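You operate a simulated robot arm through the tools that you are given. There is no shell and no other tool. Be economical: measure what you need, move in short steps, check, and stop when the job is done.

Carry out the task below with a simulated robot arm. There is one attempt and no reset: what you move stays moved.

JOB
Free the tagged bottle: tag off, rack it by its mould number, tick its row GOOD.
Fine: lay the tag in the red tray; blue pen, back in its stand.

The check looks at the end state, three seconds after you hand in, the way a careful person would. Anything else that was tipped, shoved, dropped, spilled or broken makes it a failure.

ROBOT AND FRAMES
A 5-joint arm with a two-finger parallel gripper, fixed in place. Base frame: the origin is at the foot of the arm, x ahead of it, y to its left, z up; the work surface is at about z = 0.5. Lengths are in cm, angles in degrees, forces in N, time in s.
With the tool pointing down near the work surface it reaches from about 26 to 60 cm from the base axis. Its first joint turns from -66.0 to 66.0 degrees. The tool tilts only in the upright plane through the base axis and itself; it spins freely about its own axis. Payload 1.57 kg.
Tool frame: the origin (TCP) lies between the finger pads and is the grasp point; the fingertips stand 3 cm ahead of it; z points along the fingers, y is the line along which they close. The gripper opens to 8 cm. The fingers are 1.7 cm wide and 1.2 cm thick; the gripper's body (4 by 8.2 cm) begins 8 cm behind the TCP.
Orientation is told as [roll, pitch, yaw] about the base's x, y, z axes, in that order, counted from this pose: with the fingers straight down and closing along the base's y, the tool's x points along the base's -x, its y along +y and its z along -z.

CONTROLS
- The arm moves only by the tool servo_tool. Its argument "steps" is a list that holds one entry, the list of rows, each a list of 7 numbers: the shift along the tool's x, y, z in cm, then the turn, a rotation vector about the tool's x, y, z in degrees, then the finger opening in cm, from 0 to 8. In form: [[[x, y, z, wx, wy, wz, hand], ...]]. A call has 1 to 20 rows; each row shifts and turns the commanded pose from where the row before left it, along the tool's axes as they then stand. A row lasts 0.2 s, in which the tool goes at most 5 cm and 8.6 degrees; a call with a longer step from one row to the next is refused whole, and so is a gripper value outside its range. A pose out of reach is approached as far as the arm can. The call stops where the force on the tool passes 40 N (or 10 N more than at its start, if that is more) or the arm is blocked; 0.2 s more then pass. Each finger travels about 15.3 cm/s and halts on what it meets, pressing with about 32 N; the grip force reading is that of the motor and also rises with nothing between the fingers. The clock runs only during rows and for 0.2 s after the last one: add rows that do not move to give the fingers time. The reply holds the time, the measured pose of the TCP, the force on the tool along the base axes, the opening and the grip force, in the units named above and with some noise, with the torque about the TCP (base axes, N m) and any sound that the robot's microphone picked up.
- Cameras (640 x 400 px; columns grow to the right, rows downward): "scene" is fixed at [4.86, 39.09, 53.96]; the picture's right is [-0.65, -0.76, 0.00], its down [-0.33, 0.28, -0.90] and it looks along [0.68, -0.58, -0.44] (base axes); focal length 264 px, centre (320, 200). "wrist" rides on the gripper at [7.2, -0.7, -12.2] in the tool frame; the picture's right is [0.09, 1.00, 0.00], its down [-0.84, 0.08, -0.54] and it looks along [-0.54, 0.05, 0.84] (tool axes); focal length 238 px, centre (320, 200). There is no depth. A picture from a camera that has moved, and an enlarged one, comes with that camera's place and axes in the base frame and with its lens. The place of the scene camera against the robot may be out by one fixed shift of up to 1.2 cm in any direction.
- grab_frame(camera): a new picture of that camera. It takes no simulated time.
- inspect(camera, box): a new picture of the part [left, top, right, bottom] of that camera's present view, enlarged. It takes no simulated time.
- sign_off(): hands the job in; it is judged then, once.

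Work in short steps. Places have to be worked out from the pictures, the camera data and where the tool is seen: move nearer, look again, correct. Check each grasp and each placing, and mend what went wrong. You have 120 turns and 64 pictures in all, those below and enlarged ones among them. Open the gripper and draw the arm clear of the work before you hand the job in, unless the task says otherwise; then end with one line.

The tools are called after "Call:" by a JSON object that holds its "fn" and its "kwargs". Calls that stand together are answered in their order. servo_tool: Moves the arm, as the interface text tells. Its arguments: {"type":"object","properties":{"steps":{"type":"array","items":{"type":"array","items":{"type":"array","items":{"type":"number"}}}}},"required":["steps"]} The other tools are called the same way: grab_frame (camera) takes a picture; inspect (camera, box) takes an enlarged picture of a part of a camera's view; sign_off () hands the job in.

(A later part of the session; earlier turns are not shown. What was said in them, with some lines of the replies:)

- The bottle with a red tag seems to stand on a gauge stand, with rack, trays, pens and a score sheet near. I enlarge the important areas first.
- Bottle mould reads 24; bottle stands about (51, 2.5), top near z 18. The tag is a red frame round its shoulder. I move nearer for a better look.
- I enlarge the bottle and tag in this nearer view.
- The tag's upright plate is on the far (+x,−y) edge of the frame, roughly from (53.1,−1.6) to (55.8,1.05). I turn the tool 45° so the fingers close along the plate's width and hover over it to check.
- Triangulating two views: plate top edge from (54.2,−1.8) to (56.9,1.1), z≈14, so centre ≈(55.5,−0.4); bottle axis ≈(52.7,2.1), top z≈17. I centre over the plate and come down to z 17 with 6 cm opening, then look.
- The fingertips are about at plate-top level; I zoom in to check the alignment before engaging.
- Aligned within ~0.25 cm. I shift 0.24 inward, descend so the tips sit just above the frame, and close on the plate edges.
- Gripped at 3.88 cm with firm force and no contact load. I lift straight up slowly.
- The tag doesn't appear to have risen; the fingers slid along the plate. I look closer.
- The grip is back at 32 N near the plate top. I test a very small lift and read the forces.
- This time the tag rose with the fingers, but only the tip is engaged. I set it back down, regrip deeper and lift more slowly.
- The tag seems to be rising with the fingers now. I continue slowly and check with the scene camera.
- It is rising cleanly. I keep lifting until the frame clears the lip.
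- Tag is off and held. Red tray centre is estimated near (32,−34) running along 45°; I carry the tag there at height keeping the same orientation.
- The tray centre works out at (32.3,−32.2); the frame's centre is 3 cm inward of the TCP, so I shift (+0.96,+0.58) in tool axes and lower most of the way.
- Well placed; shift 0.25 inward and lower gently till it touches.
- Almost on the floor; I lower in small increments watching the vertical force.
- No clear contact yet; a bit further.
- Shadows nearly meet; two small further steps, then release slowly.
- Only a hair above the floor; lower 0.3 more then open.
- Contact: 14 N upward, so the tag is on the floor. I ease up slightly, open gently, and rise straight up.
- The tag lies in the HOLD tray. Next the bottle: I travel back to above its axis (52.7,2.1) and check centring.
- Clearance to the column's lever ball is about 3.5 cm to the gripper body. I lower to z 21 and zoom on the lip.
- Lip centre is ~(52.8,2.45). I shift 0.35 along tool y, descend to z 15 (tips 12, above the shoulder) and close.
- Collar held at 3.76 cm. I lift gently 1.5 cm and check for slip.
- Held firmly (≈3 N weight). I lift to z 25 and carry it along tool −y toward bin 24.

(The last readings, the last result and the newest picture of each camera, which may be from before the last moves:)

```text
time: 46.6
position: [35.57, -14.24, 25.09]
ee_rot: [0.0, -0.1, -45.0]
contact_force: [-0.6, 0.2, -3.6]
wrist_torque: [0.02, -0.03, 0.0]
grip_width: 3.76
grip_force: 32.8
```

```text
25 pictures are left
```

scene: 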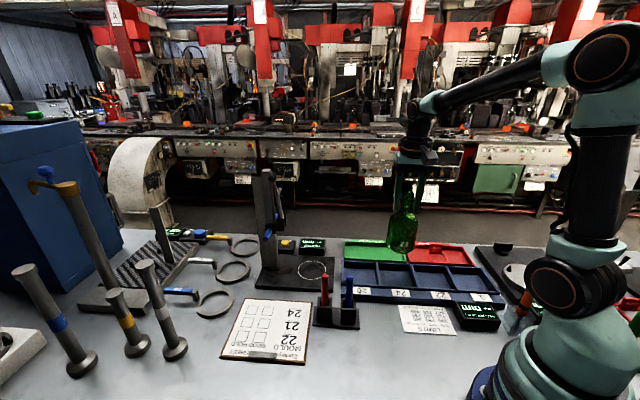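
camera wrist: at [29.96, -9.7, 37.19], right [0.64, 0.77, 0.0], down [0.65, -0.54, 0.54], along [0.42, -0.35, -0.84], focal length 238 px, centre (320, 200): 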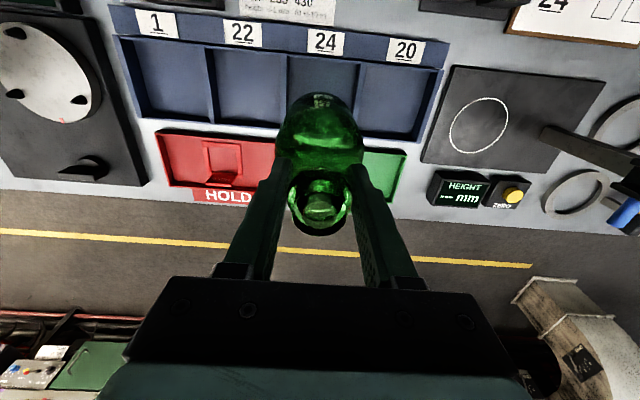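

Bin 24's centre comes out at ≈(34.5,−13.5). I correct by (1.27,−0.21) tool and lower to just above the rack walls for a check.

Call:
{"fn": "servo_tool", "kwargs": {"steps": [[[0.6, -0.1, 0, 0, 0, 0, 0], [0.67, -0.1, 0, 0, 0, 0, 0], [0, 0, 0.5, 0, 0, 0, 0], [0, 0, 1.2, 0, 0, 0, 0], [0, 0, 1.5, 0, 0, 0, 0], [0, 0, 1.5, 0, 0, 0, 0], [0, 0, 1.4, 0, 0, 0, 0], [0, 0, 1.0, 0, 0, 0, 0], [0, 0, 0.5, 0, 0, 0, 0], [0, 0, 0, 0, 0, 0, 0]]]}}

Call:
{"fn": "grab_frame", "kwargs": {"camera": "wrist"}}

Call:
{"fn": "inspect", "kwargs": {"camera": "scene", "box": [340, 200, 500, 310]}}

```text
time: 48.8
position: [34.45, -13.52, 17.52]
ee_rot: [0.0, 0.0, -45.0]
contact_force: [-0.7, -0.1, -3.4]
wrist_torque: [0.05, 0.0, -0.01]
grip_width: 3.77
grip_force: 32.0
```

```text
24 pictures are left
camera wrist: at [28.93, -8.92, 29.52], right [0.64, 0.77, 0.0], down [0.65, -0.54, 0.54], along [0.42, -0.35, -0.84], focal length 238 px, centre (320, 200)
```

wrist: 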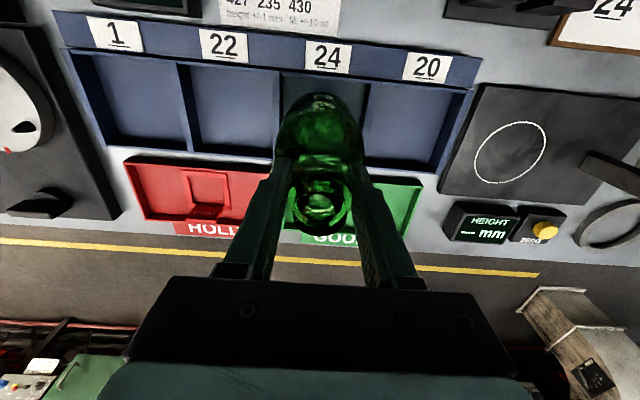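

```text
3.64 times, centred on (420, 255) of scene
camera zoom: at [4.86, 39.09, 53.96], right [-0.65, -0.76, 0.0], down [-0.33, 0.28, -0.9], along [0.68, -0.58, -0.44], focal length 959 px, centre (-44, 0)
```

zoom: 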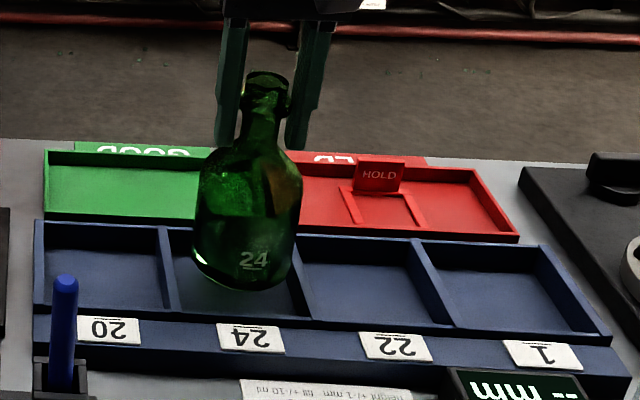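

Bottle is centred over bin 24 in both views. I lower slowly to contact.

Call:
{"fn": "servo_tool", "kwargs": {"steps": [[[0, 0, 0.5, 0, 0, 0, 0], [0, 0, 0.5, 0, 0, 0, 0], [0, 0, 0.5, 0, 0, 0, 0], [0, 0, 0.4, 0, 0, 0, 0], [0, 0, 0.2, 0, 0, 0, 0], [0, 0, 0.2, 0, 0, 0, 0], [0, 0, 0, 0, 0, 0, 0]]]}}

Call:
{"fn": "inspect", "kwargs": {"camera": "scene", "box": [340, 200, 500, 310]}}

```text
time: 50.4
position: [34.54, -13.47, 15.18]
ee_rot: [0.0, 0.0, -45.0]
contact_force: [-0.3, -0.3, -2.6]
wrist_torque: [0.0, 0.0, -0.01]
grip_width: 3.73
grip_force: 32.1
```

```text
3.64 times, centred on (420, 255) of scene
camera zoom: at [4.86, 39.09, 53.96], right [-0.65, -0.76, 0.0], down [-0.33, 0.28, -0.9], along [0.68, -0.58, -0.44], focal length 959 px, centre (-44, 0)
```

zoom: 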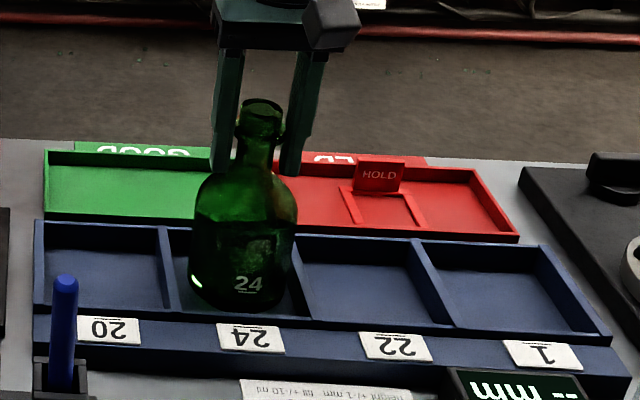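

Still hanging free (2.6 N down); continue in small steps.

Call:
{"fn": "servo_tool", "kwargs": {"steps": [[[0, 0, 0.2, 0, 0, 0, 0], [0, 0, 0.15, 0, 0, 0, 0], [0, 0, 0, 0, 0, 0, 0]]]}}

Call:
{"fn": "servo_tool", "kwargs": {"steps": [[[0, 0, 0.15, 0, 0, 0, 0], [0, 0, 0.1, 0, 0, 0, 0], [0, 0, 0, 0, 0, 0, 0]]]}}

```text
time: 51.2
position: [34.63, -13.52, 14.9]
ee_rot: [-0.1, -0.1, -45.0]
contact_force: [-0.5, 0.4, -2.9]
wrist_torque: [0.03, -0.03, -0.01]
grip_width: 3.74
grip_force: 31.9
```

```text
time: 52.0
position: [34.54, -13.45, 14.45]
ee_rot: [-0.1, 0.0, -45.0]
contact_force: [1.4, -0.1, -2.7]
wrist_torque: [0.01, -0.03, 0.01]
grip_width: 3.75
grip_force: 32.0
```

Call:
{"fn": "servo_tool", "kwargs": {"steps": [[[0, 0, 0.15, 0, 0, 0, 0], [0, 0, 0.1, 0, 0, 0, 0], [0, 0, 0, 0, 0, 0, 0]]]}}

Call:
{"fn": "servo_tool", "kwargs": {"steps": [[[0, 0, 0.1, 0, 0, 0, 0], [0, 0, 0.1, 0, 0, 0, 0], [0, 0, 0, 0, 0, 0, 0]]]}}

```text
time: 52.8
position: [34.46, -13.55, 14.29]
ee_rot: [0.0, 0.0, -44.9]
contact_force: [-1.9, -1.5, 4.6]
wrist_torque: [0.04, 0.16, 0.04]
grip_width: 3.76
grip_force: 32.0
```

```text
time: 53.6
position: [34.77, -13.53, 14.16]
ee_rot: [0.1, -0.4, -45.0]
contact_force: [-7.8, -1.4, 32.3]
wrist_torque: [-0.17, 0.0, -0.02]
grip_width: 3.79
grip_force: 31.9
```

Landed (contact at z≈14.25). I ease back 0.2 to unload, then look before releasing.

Call:
{"fn": "servo_tool", "kwargs": {"steps": [[[0, 0, -0.1, 0, 0, 0, 0], [0, 0, -0.08, 0, 0, 0, 0], [0, 0, 0, 0, 0, 0, 0]]]}}

Call:
{"fn": "inspect", "kwargs": {"camera": "scene", "box": [350, 200, 470, 310]}}

Call:
{"fn": "inspect", "kwargs": {"camera": "wrist", "box": [220, 30, 420, 200]}}

```text
time: 54.4
position: [34.51, -13.51, 14.29]
ee_rot: [-0.1, 0.2, -44.9]
contact_force: [1.9, 0.1, 1.5]
wrist_torque: [-0.1, -0.43, -0.01]
grip_width: 3.73
grip_force: 31.9
```

```text
3.64 times, centred on (410, 255) of scene
camera zoom: at [4.86, 39.09, 53.96], right [-0.65, -0.76, 0.0], down [-0.33, 0.28, -0.9], along [0.68, -0.58, -0.44], focal length 959 px, centre (-7, 0)
```

zoom: 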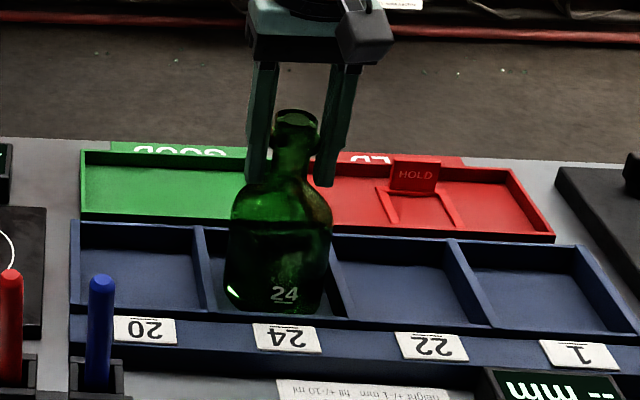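

```text
2.35 times, centred on (320, 115) of wrist
camera zoom: at [29.0, -8.89, 26.3], right [0.64, 0.77, 0.0], down [0.65, -0.54, 0.54], along [0.42, -0.35, -0.84], focal length 561 px, centre (320, 400)
```

zoom: 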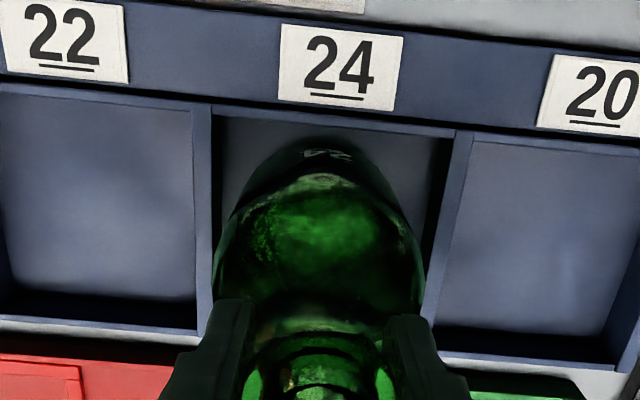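

The bottle sits inside bin 24. I release slowly and rise straight up.

Call:
{"fn": "servo_tool", "kwargs": {"steps": [[[0, 0, 0, 0, 0, 0, 3.6], [0, 0, 0, 0, 0, 0, 4.0], [0, 0, 0, 0, 0, 0, 4.6], [0, 0, 0, 0, 0, 0, 5.4], [0, 0, 0, 0, 0, 0, 6], [0, 0, -1, 0, 0, 0, 6], [0, 0, -2, 0, 0, 0, 6], [0, 0, -3, 0, 0, 0, 6], [0, 0, -4, 0, 0, 0, 6], [0, 0, -3, 0, 0, 0, 6]]]}}

Call:
{"fn": "grab_frame", "kwargs": {"camera": "wrist"}}

Call:
{"fn": "inspect", "kwargs": {"camera": "scene", "box": [350, 200, 470, 310]}}

```text
time: 56.6
position: [34.57, -13.51, 27.31]
ee_rot: [0.0, 0.0, -45.0]
contact_force: [0.1, 0.2, 0.9]
wrist_torque: [0.02, 0.01, -0.03]
grip_width: 6.0
grip_force: 0.0
```

```text
19 pictures are left
camera wrist: at [28.96, -8.89, 39.32], right [0.64, 0.77, 0.0], down [0.65, -0.54, 0.54], along [0.42, -0.35, -0.84], focal length 238 px, centre (320, 200)
```

wrist: 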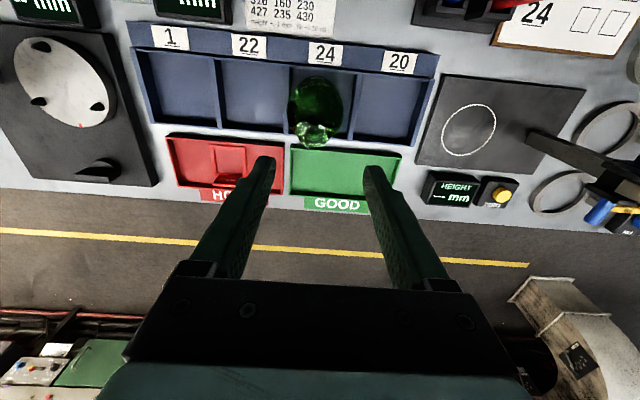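

```text
3.64 times, centred on (410, 255) of scene
camera zoom: at [4.86, 39.09, 53.96], right [-0.65, -0.76, 0.0], down [-0.33, 0.28, -0.9], along [0.68, -0.58, -0.44], focal length 959 px, centre (-7, 0)
```

zoom: 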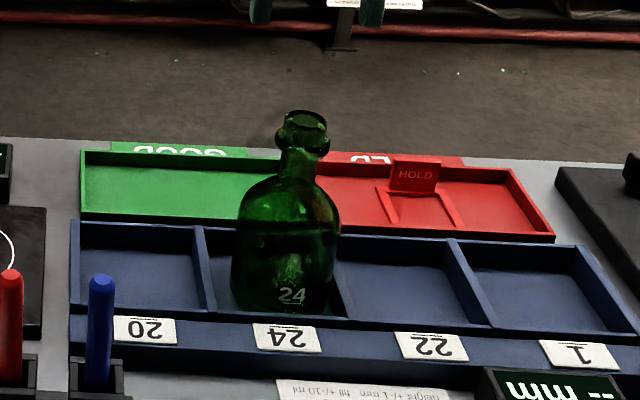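

Bottle stands upright in bin 24. Blue pen estimated upright at ≈(34.6,5.1), top z≈13; I move above it, staying high.

Call:
{"fn": "servo_tool", "kwargs": {"steps": [[[1.32, 1.32, 0, 0, 0, 0, 4], [1.32, 1.32, 0, 0, 0, 0, 4], [1.32, 1.32, 0, 0, 0, 0, 4], [1.32, 1.32, 0, 0, 0, 0, 4], [1.32, 1.32, 0, 0, 0, 0, 4], [1.32, 1.32, 0, 0, 0, 0, 4], [1.32, 1.32, 0, 0, 0, 0, 4], [1.32, 1.32, 0, 0, 0, 0, 4], [1.32, 1.32, 0, 0, 0, 0, 4], [1.32, 1.32, 0, 0, 0, 0, 4], [0, 0, 2, 0, 0, 0, 4], [0, 0, 2, 0, 0, 0, 4], [0, 0, 2, 0, 0, 0, 4], [0, 0, 0, 0, 0, 0, 4]]]}}

Call:
{"fn": "grab_frame", "kwargs": {"camera": "wrist"}}

```text
time: 59.6
position: [34.6, 5.3, 21.32]
ee_rot: [0.0, -0.1, -45.0]
contact_force: [0.4, 1.4, 0.7]
wrist_torque: [0.02, 0.03, -0.03]
grip_width: 3.99
grip_force: 0.0
```

```text
17 pictures are left
camera wrist: at [29.05, 9.77, 33.36], right [0.64, 0.77, 0.0], down [0.65, -0.54, 0.54], along [0.42, -0.35, -0.84], focal length 238 px, centre (320, 200)
```

wrist: 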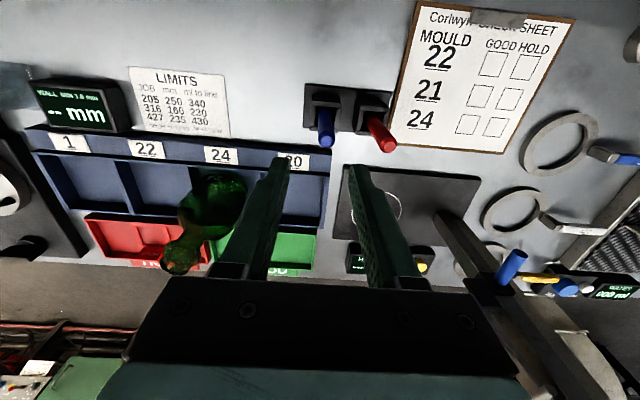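

I zoom on the pens for their tilt and height.

Call:
{"fn": "inspect", "kwargs": {"camera": "wrist", "box": [260, 60, 440, 180]}}

Call:
{"fn": "inspect", "kwargs": {"camera": "scene", "box": [300, 255, 380, 340]}}

```text
3.33 times, centred on (350, 120) of wrist
camera zoom: at [29.05, 9.77, 33.36], right [0.64, 0.77, 0.0], down [0.65, -0.54, 0.54], along [0.42, -0.35, -0.84], focal length 794 px, centre (220, 467)
```

zoom: 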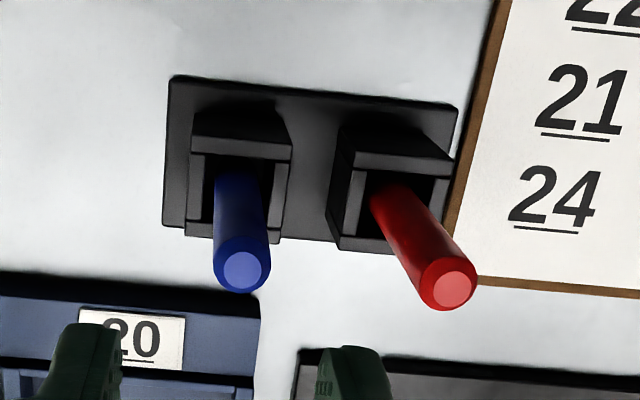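

```text
4.71 times, centred on (340, 298) of scene
camera zoom: at [4.86, 39.09, 53.96], right [-0.65, -0.76, 0.0], down [-0.33, 0.28, -0.9], along [0.68, -0.58, -0.44], focal length 1242 px, centre (226, -259)
```

zoom: 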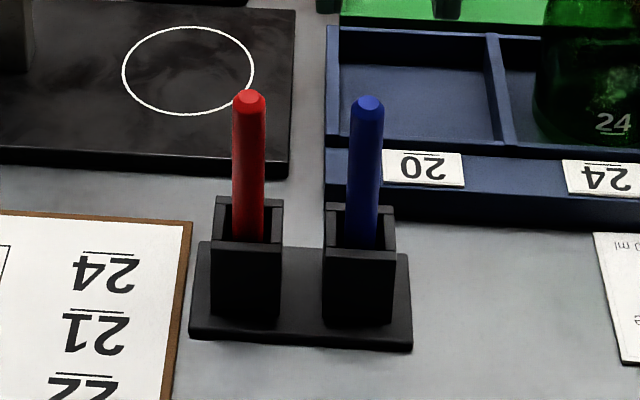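

Pen top triangulates to (34.75,5.8), z≈12.9, upright in a loose square socket. I align, lower with 3.2 cm opening to z 9.5, and look before closing.

Call:
{"fn": "servo_tool", "kwargs": {"steps": [[[0.25, 0.46, 0, 0, 0, 0, 3.2], [0, 0, 1.5, 0, 0, 0, 3.2], [0, 0, 1.5, 0, 0, 0, 3.2], [0, 0, 1.5, 0, 0, 0, 3.2], [0, 0, 0, 0, 0, 0, 3.2]]]}}

Call:
{"fn": "inspect", "kwargs": {"camera": "wrist", "box": [240, 60, 420, 220]}}

```text
time: 60.8
position: [34.59, 5.71, 16.77]
ee_rot: [0.1, 0.0, -45.0]
contact_force: [0.0, 0.0, 0.2]
wrist_torque: [-0.04, -0.02, 0.0]
grip_width: 3.19
grip_force: 0.0
```

```text
2.50 times, centred on (330, 140) of wrist
camera zoom: at [29.07, 10.31, 28.81], right [0.64, 0.77, 0.0], down [0.65, -0.54, 0.54], along [0.42, -0.35, -0.84], focal length 596 px, centre (295, 350)
```

zoom: 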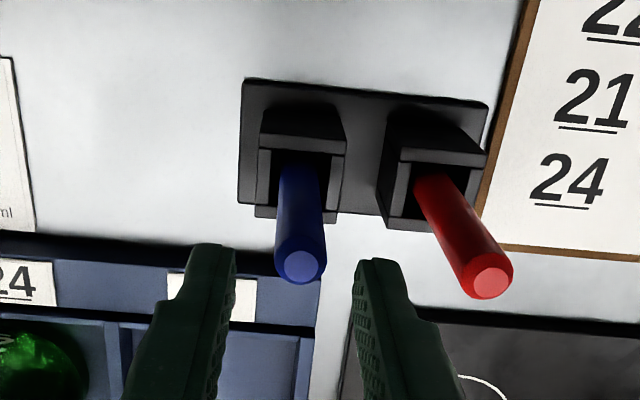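

Well aligned; small trim, then lower to z 9.6 and close.

Call:
{"fn": "servo_tool", "kwargs": {"steps": [[[-0.1, 0.15, 0, 0, 0, 0, 3.2], [0, 0, 1.2, 0, 0, 0, 3.2], [0, 0, 1.2, 0, 0, 0, 3.2], [0, 0, 1.2, 0, 0, 0, 3.2], [0, 0, 1.2, 0, 0, 0, 3.2], [0, 0, 1.2, 0, 0, 0, 3.2], [0, 0, 1.2, 0, 0, 0, 3.2], [0, 0, 0, 0, 0, 0, 2.4], [0, 0, 0, 0, 0, 0, 1.8], [0, 0, 0, 0, 0, 0, 1.2], [0, 0, 0, 0, 0, 0, 0.6], [0, 0, 0, 0, 0, 0, 0], [0, 0, 0, 0, 0, 0, 0]]]}}

Call:
{"fn": "inspect", "kwargs": {"camera": "scene", "box": [290, 235, 400, 345]}}

```text
time: 63.6
position: [34.84, 5.69, 9.56]
ee_rot: [-0.1, 0.0, -44.9]
contact_force: [0.9, 0.3, 3.1]
wrist_torque: [0.08, -0.11, 0.02]
grip_width: 1.38
grip_force: 31.1
```

```text
3.64 times, centred on (345, 290) of scene
camera zoom: at [4.86, 39.09, 53.96], right [-0.65, -0.76, 0.0], down [-0.33, 0.28, -0.9], along [0.68, -0.58, -0.44], focal length 959 px, centre (229, -127)
```

zoom: 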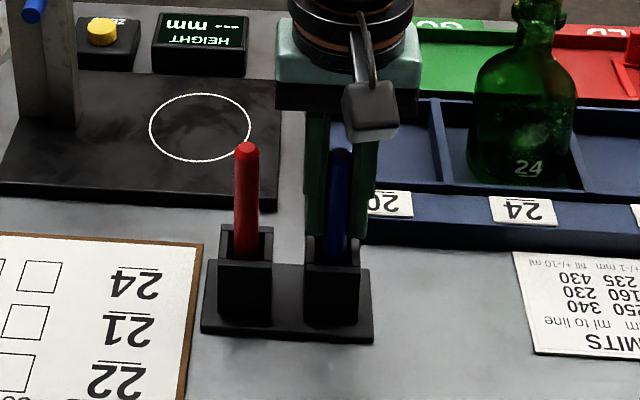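

Pen held (1.38 cm). I lift straight up slowly, noting grip pose (34.8,5.7,9.56) for the return.

Call:
{"fn": "servo_tool", "kwargs": {"steps": [[[0, 0, -0.2, 0, 0, 0, 0], [0, 0, -0.3, 0, 0, 0, 0], [0, 0, -0.5, 0, 0, 0, 0], [0, 0, -0.8, 0, 0, 0, 0], [0, 0, -1, 0, 0, 0, 0], [0, 0, -1.2, 0, 0, 0, 0], [0, 0, -1.2, 0, 0, 0, 0], [0, 0, -1.2, 0, 0, 0, 0], [0, 0, -1.2, 0, 0, 0, 0], [0, 0, -0.8, 0, 0, 0, 0], [0, 0, 0, 0, 0, 0, 0]]]}}

Call:
{"fn": "inspect", "kwargs": {"camera": "scene", "box": [280, 200, 420, 340]}}

```text
time: 66.0
position: [34.81, 5.73, 18.05]
ee_rot: [0.0, 0.1, -45.0]
contact_force: [-0.9, -0.8, 0.4]
wrist_torque: [-0.01, 0.02, -0.03]
grip_width: 1.4
grip_force: 30.3
```

```text
2.86 times, centred on (350, 270) of scene
camera zoom: at [4.86, 39.09, 53.96], right [-0.65, -0.76, 0.0], down [-0.33, 0.28, -0.9], along [0.68, -0.58, -0.44], focal length 754 px, centre (234, 0)
```

zoom: 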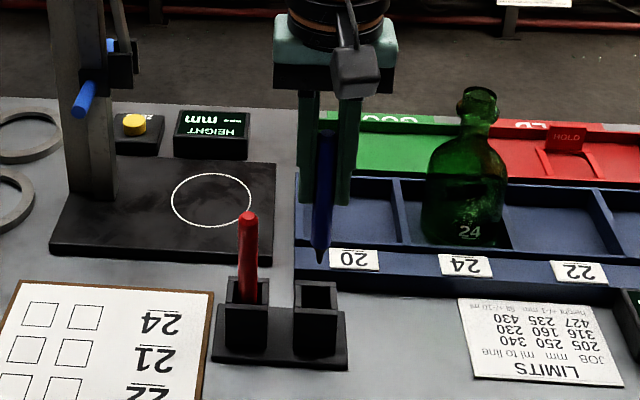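

Pen is out with a pointed tip ≈7.6 cm below the TCP. I rise to z 24 to pass over the red pen and move above the row‑24 GOOD box (~(48.4,19.1)).

Call:
{"fn": "servo_tool", "kwargs": {"steps": [[[0, 0, -2, 0, 0, 0, 0], [0, 0, -2, 0, 0, 0, 0], [0, 0, -2, 0, 0, 0, 0], [0, 1.5, 0, 0, 0, 0, 0], [0, 2, 0, 0, 0, 0, 0], [0, 2, 0, 0, 0, 0, 0], [0, 2, 0, 0, 0, 0, 0], [0, 2, 0, 0, 0, 0, 0], [0, 2, 0, 0, 0, 0, 0], [0, 2, 0, 0, 0, 0, 0], [0, 2, 0, 0, 0, 0, 0], [0, 2, 0, 0, 0, 0, 0], [0, 1.5, 0, 0, 0, 0, 0], [0, 0, 2, 0, 0, 0, 0], [0, 0, 2, 0, 0, 0, 0], [0, 0, 2, 0, 0, 0, 0], [0, 0, 2, 0, 0, 0, 0], [0, 0, 2, 0, 0, 0, 0], [0, 0, 0, 0, 0, 0, 0]]]}}

Call:
{"fn": "grab_frame", "kwargs": {"camera": "wrist"}}

```text
time: 70.0
position: [48.2, 18.97, 13.99]
ee_rot: [0.1, 0.0, -45.0]
contact_force: [0.4, 0.2, 0.7]
wrist_torque: [-0.01, 0.0, -0.04]
grip_width: 1.41
grip_force: 30.5
```

```text
11 pictures are left
camera wrist: at [42.62, 23.56, 26.05], right [0.64, 0.77, 0.0], down [0.65, -0.54, 0.54], along [0.42, -0.35, -0.84], focal length 238 px, centre (320, 200)
```

wrist: 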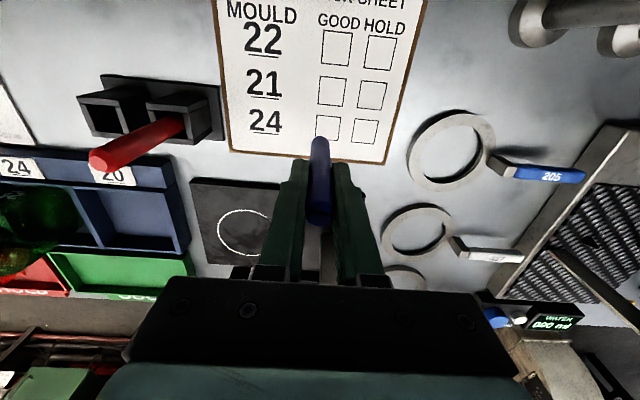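

The box centre is ≈(48.7,19.5). I shift +0.73 in tool y, lower 4 cm and zoom in on the tip.

Call:
{"fn": "servo_tool", "kwargs": {"steps": [[[0, 0.73, 0, 0, 0, 0, 0], [0, 0, 1.0, 0, 0, 0, 0], [0, 0, 1.0, 0, 0, 0, 0], [0, 0, 1.0, 0, 0, 0, 0], [0, 0, 0.8, 0, 0, 0, 0], [0, 0, 0, 0, 0, 0, 0]]]}}

Call:
{"fn": "inspect", "kwargs": {"camera": "wrist", "box": [260, 60, 400, 180]}}

```text
time: 71.4
position: [48.97, 19.6, 10.51]
ee_rot: [0.2, 0.0, -44.9]
contact_force: [-2.5, -2.6, 17.3]
wrist_torque: [-0.42, 0.36, 0.0]
grip_width: 1.41
grip_force: 30.2
```

```text
3.33 times, centred on (330, 120) of wrist
camera zoom: at [43.31, 24.23, 22.43], right [0.64, 0.77, 0.0], down [0.64, -0.54, 0.54], along [0.42, -0.34, -0.84], focal length 794 px, centre (287, 467)
```

zoom: 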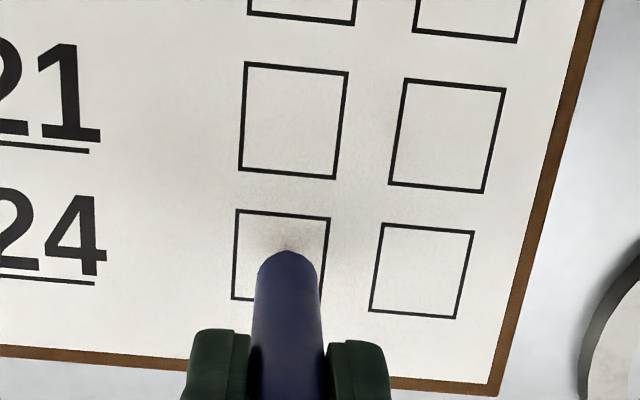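

The tip has already touched paper (17 N), right at the centre of the 24‑GOOD box. I ease the pressure and draw a tick: from centre to vertex, up-left, back, then long stroke up-right.

Call:
{"fn": "servo_tool", "kwargs": {"steps": [[[0, 0, -0.2, 0, 0, 0, 0], [0, 0, 0, 0, 0, 0, 0]]]}}

```text
time: 72.0
position: [48.78, 19.53, 10.41]
ee_rot: [0.1, -0.1, -45.0]
contact_force: [1.4, -1.4, 6.5]
wrist_torque: [-0.29, 0.12, 0.0]
grip_width: 1.43
grip_force: 30.3
```

6.5 N is a suitable writing pressure. Drawing the first part.

Call:
{"fn": "servo_tool", "kwargs": {"steps": [[[-0.14, -0.1, 0, 0, 0, 0, 0], [-0.14, -0.1, 0, 0, 0, 0, 0], [-0.14, -0.1, 0, 0, 0, 0, 0], [-0.14, -0.1, 0, 0, 0, 0, 0], [0.13, -0.11, 0, 0, 0, 0, 0], [0.13, -0.11, 0, 0, 0, 0, 0], [0.13, -0.11, 0, 0, 0, 0, 0], [0.13, -0.11, 0, 0, 0, 0, 0]]]}}

Call:
{"fn": "inspect", "kwargs": {"camera": "wrist", "box": [260, 60, 400, 180]}}

```text
time: 73.8
position: [48.17, 19.0, 10.39]
ee_rot: [0.0, 0.0, -44.9]
contact_force: [0.3, -0.8, 0.4]
wrist_torque: [-0.06, 0.04, -0.04]
grip_width: 1.41
grip_force: 30.3
```

```text
3.33 times, centred on (330, 120) of wrist
camera zoom: at [42.65, 23.61, 22.4], right [0.64, 0.77, 0.0], down [0.65, -0.54, 0.54], along [0.42, -0.35, -0.84], focal length 794 px, centre (287, 467)
```

zoom: 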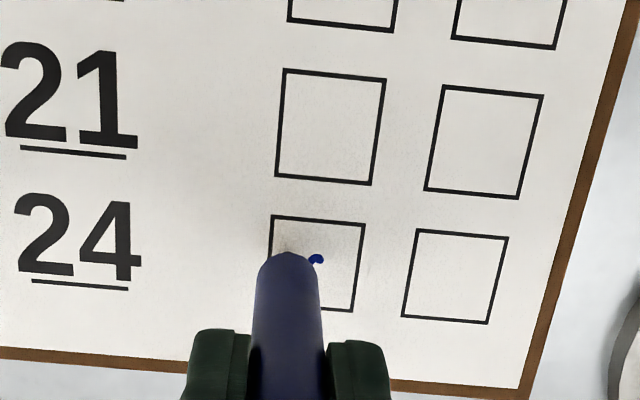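

Contact was lost partway; only a dot so far at the box centre. I lower in small steps until ~5 N here, then draw.

Call:
{"fn": "servo_tool", "kwargs": {"steps": [[[0, 0, 0.08, 0, 0, 0, 0], [0, 0, 0, 0, 0, 0, 0]]]}}

Call:
{"fn": "servo_tool", "kwargs": {"steps": [[[0, 0, 0.08, 0, 0, 0, 0], [0, 0, 0, 0, 0, 0, 0]]]}}

```text
time: 74.4
position: [48.31, 19.06, 10.25]
ee_rot: [-0.1, -0.1, -44.9]
contact_force: [-0.8, 0.6, 3.5]
wrist_torque: [0.17, -0.11, 0.03]
grip_width: 1.4
grip_force: 30.4
```

```text
time: 75.0
position: [48.19, 19.09, 10.16]
ee_rot: [0.0, 0.0, -44.9]
contact_force: [-0.5, 1.7, 6.0]
wrist_torque: [0.3, -0.17, 0.01]
grip_width: 1.42
grip_force: 30.4
```

6 N. Draw down-right to the vertex with a trace of downward feed.

Call:
{"fn": "servo_tool", "kwargs": {"steps": [[[-0.13, 0.11, 0.02, 0, 0, 0, 0], [-0.13, 0.11, 0.02, 0, 0, 0, 0], [-0.13, 0.11, 0.02, 0, 0, 0, 0], [-0.13, 0.11, 0.02, 0, 0, 0, 0]]]}}

```text
time: 76.0
position: [48.98, 18.93, 10.12]
ee_rot: [0.0, 0.1, -45.0]
contact_force: [0.8, -1.0, 2.4]
wrist_torque: [-0.09, 0.08, 0.0]
grip_width: 1.41
grip_force: 30.2
```

Still in contact (2.4 N). I add a touch of pressure and draw the long stroke up-right.

Call:
{"fn": "servo_tool", "kwargs": {"steps": [[[0, 0, 0.06, 0, 0, 0, 0], [0.14, 0.128, 0.015, 0, 0, 0, 0], [0.14, 0.128, 0.015, 0, 0, 0, 0], [0.14, 0.128, 0.015, 0, 0, 0, 0], [0.14, 0.128, 0.015, 0, 0, 0, 0], [0.14, 0.128, 0.015, 0, 0, 0, 0]]]}}

Call:
{"fn": "servo_tool", "kwargs": {"steps": [[[0, 0, 0.04, 0, 0, 0, 0], [0.14, 0.128, 0.015, 0, 0, 0, 0], [0.14, 0.128, 0.015, 0, 0, 0, 0], [0.14, 0.128, 0.015, 0, 0, 0, 0], [0.14, 0.128, 0.015, 0, 0, 0, 0]]]}}

```text
time: 77.4
position: [48.75, 19.94, 9.99]
ee_rot: [-0.1, -0.1, -45.0]
contact_force: [1.2, 0.6, -0.8]
wrist_torque: [0.0, 0.0, 0.02]
grip_width: 1.37
grip_force: 30.5
```

```text
time: 78.6
position: [48.89, 20.79, 9.99]
ee_rot: [-0.1, 0.0, -45.0]
contact_force: [0.5, -0.5, 2.5]
wrist_torque: [-0.12, -0.02, 0.05]
grip_width: 1.46
grip_force: 30.3
```

Lift off the paper and move back to see the mark.

Call:
{"fn": "servo_tool", "kwargs": {"steps": [[[0, 0, -0.5, 0, 0, 0, 0], [0, 0, -1.0, 0, 0, 0, 0], [0, 0, -1.5, 0, 0, 0, 0], [-1.5, -1.5, 0, 0, 0, 0, 0], [-1.5, -1.5, 0, 0, 0, 0, 0], [0, 0, 0, 0, 0, 0, 0]]]}}

Call:
{"fn": "inspect", "kwargs": {"camera": "wrist", "box": [300, 40, 420, 140]}}

```text
time: 80.0
position: [48.88, 16.56, 12.97]
ee_rot: [0.1, 0.1, -45.0]
contact_force: [0.3, -0.1, -0.9]
wrist_torque: [-0.02, -0.02, -0.01]
grip_width: 1.41
grip_force: 30.9
```

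```text
4.00 times, centred on (360, 90) of wrist
camera zoom: at [43.32, 21.01, 24.99], right [0.64, 0.77, 0.0], down [0.65, -0.54, 0.54], along [0.42, -0.35, -0.84], focal length 953 px, centre (160, 640)
```

zoom: 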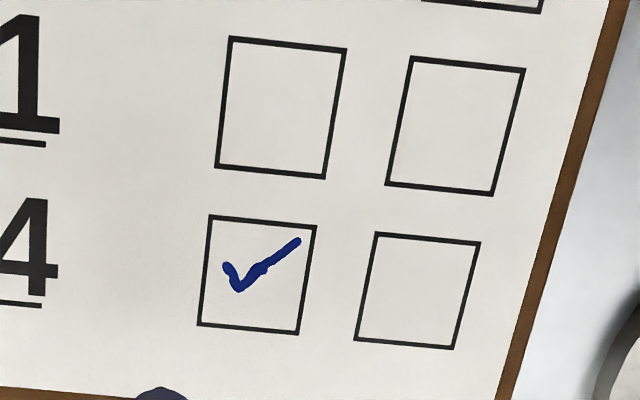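

A clean blue tick inside row 24 GOOD. Now I return the pen: rise to z 24, then the exact reverse displacement to above its socket.

Call:
{"fn": "servo_tool", "kwargs": {"steps": [[[0, 0, -2.75, 0, 0, 0, 0], [0, 0, -2.75, 0, 0, 0, 0], [0, 0, -2.75, 0, 0, 0, 0], [0, 0, -2.75, 0, 0, 0, 0], [0.23, -1.7482, 0, 0, 0, 0, 0], [0.23, -1.7482, 0, 0, 0, 0, 0], [0.23, -1.7482, 0, 0, 0, 0, 0], [0.23, -1.7482, 0, 0, 0, 0, 0], [0.23, -1.7482, 0, 0, 0, 0, 0], [0.23, -1.7482, 0, 0, 0, 0, 0], [0.23, -1.7482, 0, 0, 0, 0, 0], [0.23, -1.7482, 0, 0, 0, 0, 0], [0.23, -1.7482, 0, 0, 0, 0, 0], [0.23, -1.7482, 0, 0, 0, 0, 0], [0, 0, 2, 0, 0, 0, 0], [0, 0, 2, 0, 0, 0, 0], [0, 0, 2, 0, 0, 0, 0], [0, 0, 2, 0, 0, 0, 0], [0, 0, 1.5, 0, 0, 0, 0], [0, 0, 0, 0, 0, 0, 0]]]}}

Call:
{"fn": "inspect", "kwargs": {"camera": "wrist", "box": [240, 60, 420, 200]}}

Call:
{"fn": "inspect", "kwargs": {"camera": "scene", "box": [290, 225, 410, 345]}}

```text
time: 84.2
position: [34.87, 5.73, 14.38]
ee_rot: [0.0, 0.0, -45.1]
contact_force: [0.5, -0.6, -0.7]
wrist_torque: [-0.01, -0.02, 0.0]
grip_width: 1.46
grip_force: 30.1
```

```text
2.86 times, centred on (330, 130) of wrist
camera zoom: at [29.34, 10.2, 26.4], right [0.64, 0.77, 0.0], down [0.65, -0.54, 0.54], along [0.42, -0.35, -0.84], focal length 681 px, centre (291, 400)
```

zoom: 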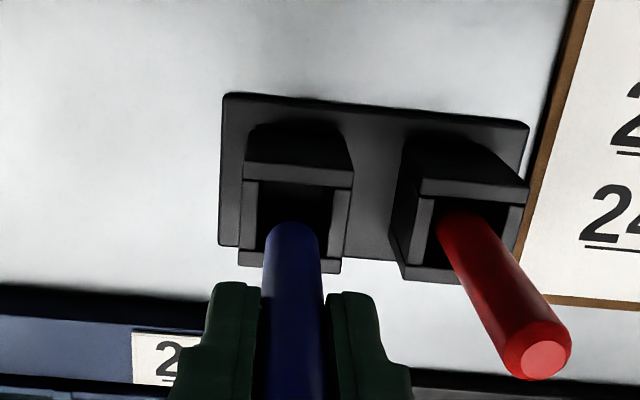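

```text
3.33 times, centred on (350, 285) of scene
camera zoom: at [4.86, 39.09, 53.96], right [-0.65, -0.76, 0.0], down [-0.33, 0.28, -0.9], along [0.68, -0.58, -0.44], focal length 879 px, centre (220, -83)
```

zoom: 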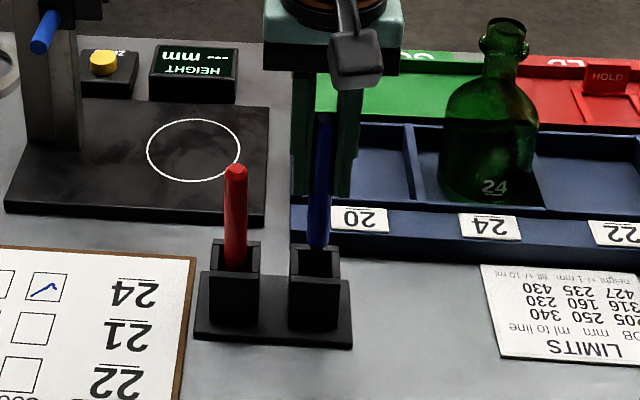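

The tip is over the socket opening. I lower it in, watching for contact.

Call:
{"fn": "servo_tool", "kwargs": {"steps": [[[0, 0, 0.6, 0, 0, 0, 0], [0, 0, 0.6, 0, 0, 0, 0], [0, 0, 0.6, 0, 0, 0, 0], [0, 0, 0.6, 0, 0, 0, 0], [0, 0, 0.6, 0, 0, 0, 0], [0, 0, 0.6, 0, 0, 0, 0], [0, 0, 0.5, 0, 0, 0, 0], [0, 0, 0.3, 0, 0, 0, 0], [0, 0, 0, 0, 0, 0, 0]]]}}

Call:
{"fn": "servo_tool", "kwargs": {"steps": [[[0, 0, 0.15, 0, 0, 0, 0], [0, 0, 0.1, 0, 0, 0, 0], [0, 0, 0, 0, 0, 0, 0]]]}}

```text
time: 86.2
position: [35.07, 5.78, 10.05]
ee_rot: [0.0, 0.0, -45.0]
contact_force: [1.4, 0.2, -0.1]
wrist_torque: [0.0, -0.02, 0.0]
grip_width: 1.39
grip_force: 30.3
```

```text
time: 87.0
position: [34.99, 5.74, 9.73]
ee_rot: [0.1, 0.0, -45.1]
contact_force: [-6.3, 0.8, 25.6]
wrist_torque: [0.01, 0.55, 0.04]
grip_width: 1.41
grip_force: 31.0
```

Contact earlier than expected with a side load; I ease up and look.

Call:
{"fn": "servo_tool", "kwargs": {"steps": [[[0, 0, -0.15, 0, 0, 0, 0], [0, 0, -0.1, 0, 0, 0, 0], [0, 0, 0, 0, 0, 0, 0]]]}}

Call:
{"fn": "inspect", "kwargs": {"camera": "scene", "box": [310, 250, 380, 335]}}

Call:
{"fn": "inspect", "kwargs": {"camera": "wrist", "box": [260, 60, 400, 180]}}

```text
time: 87.8
position: [34.95, 5.71, 9.91]
ee_rot: [0.0, 0.1, -44.9]
contact_force: [0.8, 0.3, -0.8]
wrist_torque: [-0.01, 0.0, 0.0]
grip_width: 1.42
grip_force: 30.8
```

```text
4.71 times, centred on (345, 292) of scene
camera zoom: at [4.86, 39.09, 53.96], right [-0.65, -0.76, 0.0], down [-0.33, 0.28, -0.9], along [0.68, -0.58, -0.44], focal length 1242 px, centre (202, -235)
```

zoom: 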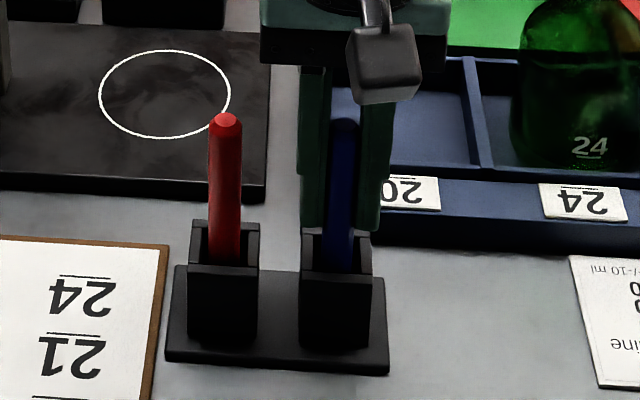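

```text
3.33 times, centred on (330, 120) of wrist
camera zoom: at [29.34, 10.3, 22.05], right [0.64, 0.77, 0.0], down [0.65, -0.54, 0.54], along [0.42, -0.35, -0.84], focal length 794 px, centre (287, 467)
```

zoom: 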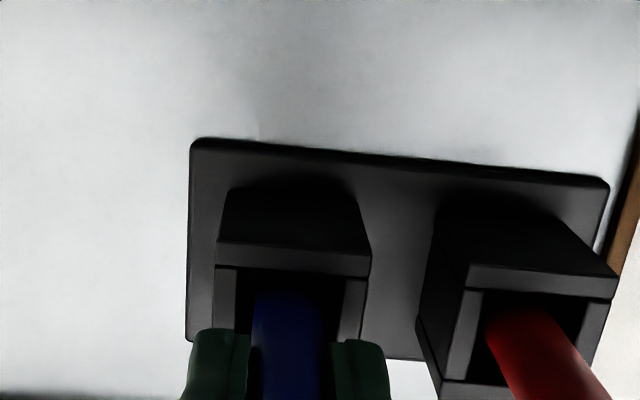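

The pen is deep in its socket, its top level with the red one's as before. I release gently and rise straight up.

Call:
{"fn": "servo_tool", "kwargs": {"steps": [[[0, 0, 0, 0, 0, 0, 1.2], [0, 0, 0, 0, 0, 0, 1.7], [0, 0, 0, 0, 0, 0, 2.2], [0, 0, 0, 0, 0, 0, 2.8], [0, 0, 0, 0, 0, 0, 3.2], [0, 0, -0.5, 0, 0, 0, 3.2], [0, 0, -1, 0, 0, 0, 3.2], [0, 0, -1.5, 0, 0, 0, 3.2], [0, 0, -2, 0, 0, 0, 3.2], [0, 0, -2.5, 0, 0, 0, 3.2], [0, 0, -3, 0, 0, 0, 3.2], [0, 0, -4, 0, 0, 0, 3.2], [0, 0, -4, 0, 0, 0, 3.2]]]}}

Call:
{"fn": "inspect", "kwargs": {"camera": "scene", "box": [210, 220, 510, 380]}}

```text
time: 90.6
position: [34.97, 5.61, 28.65]
ee_rot: [0.0, 0.0, -45.1]
contact_force: [1.0, 0.3, 0.3]
wrist_torque: [-0.01, 0.01, -0.01]
grip_width: 3.22
grip_force: 0.1
```

```text
2.13 times, centred on (360, 300) of scene
camera zoom: at [4.86, 39.09, 53.96], right [-0.65, -0.76, 0.0], down [-0.33, 0.28, -0.9], along [0.68, -0.58, -0.44], focal length 563 px, centre (235, -13)
```

zoom: 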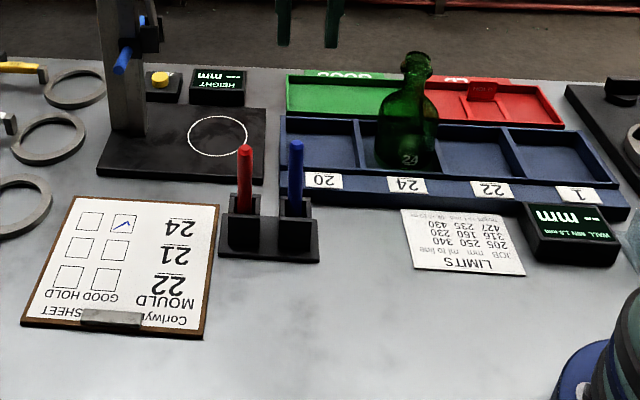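

Tag in the red tray, bottle in 24, tick in place, blue pen back upright. I raise the arm further with the gripper open and hand in.

Call:
{"fn": "servo_tool", "kwargs": {"steps": [[[0, 0, -2, 0, 0, 0, 5], [0, 0, -3, 0, 0, 0, 8], [0, 0, -2, 0, 0, 0, 8], [0, 0, 0, 0, 0, 0, 8]]]}}

Call:
{"fn": "sign_off", "kwargs": {}}

```text
time: 91.6
position: [34.82, 5.43, 35.51]
ee_rot: [0.0, -0.1, -45.0]
contact_force: [0.6, -0.1, -0.3]
wrist_torque: [0.0, 0.01, -0.01]
grip_width: 8.0
grip_force: 0.1
```

```text
The job is handed in.
```

The tag is in the red tray, bottle 24 stands in rack bin 24, row 24 is ticked GOOD in blue, and the blue pen is back in its stand.
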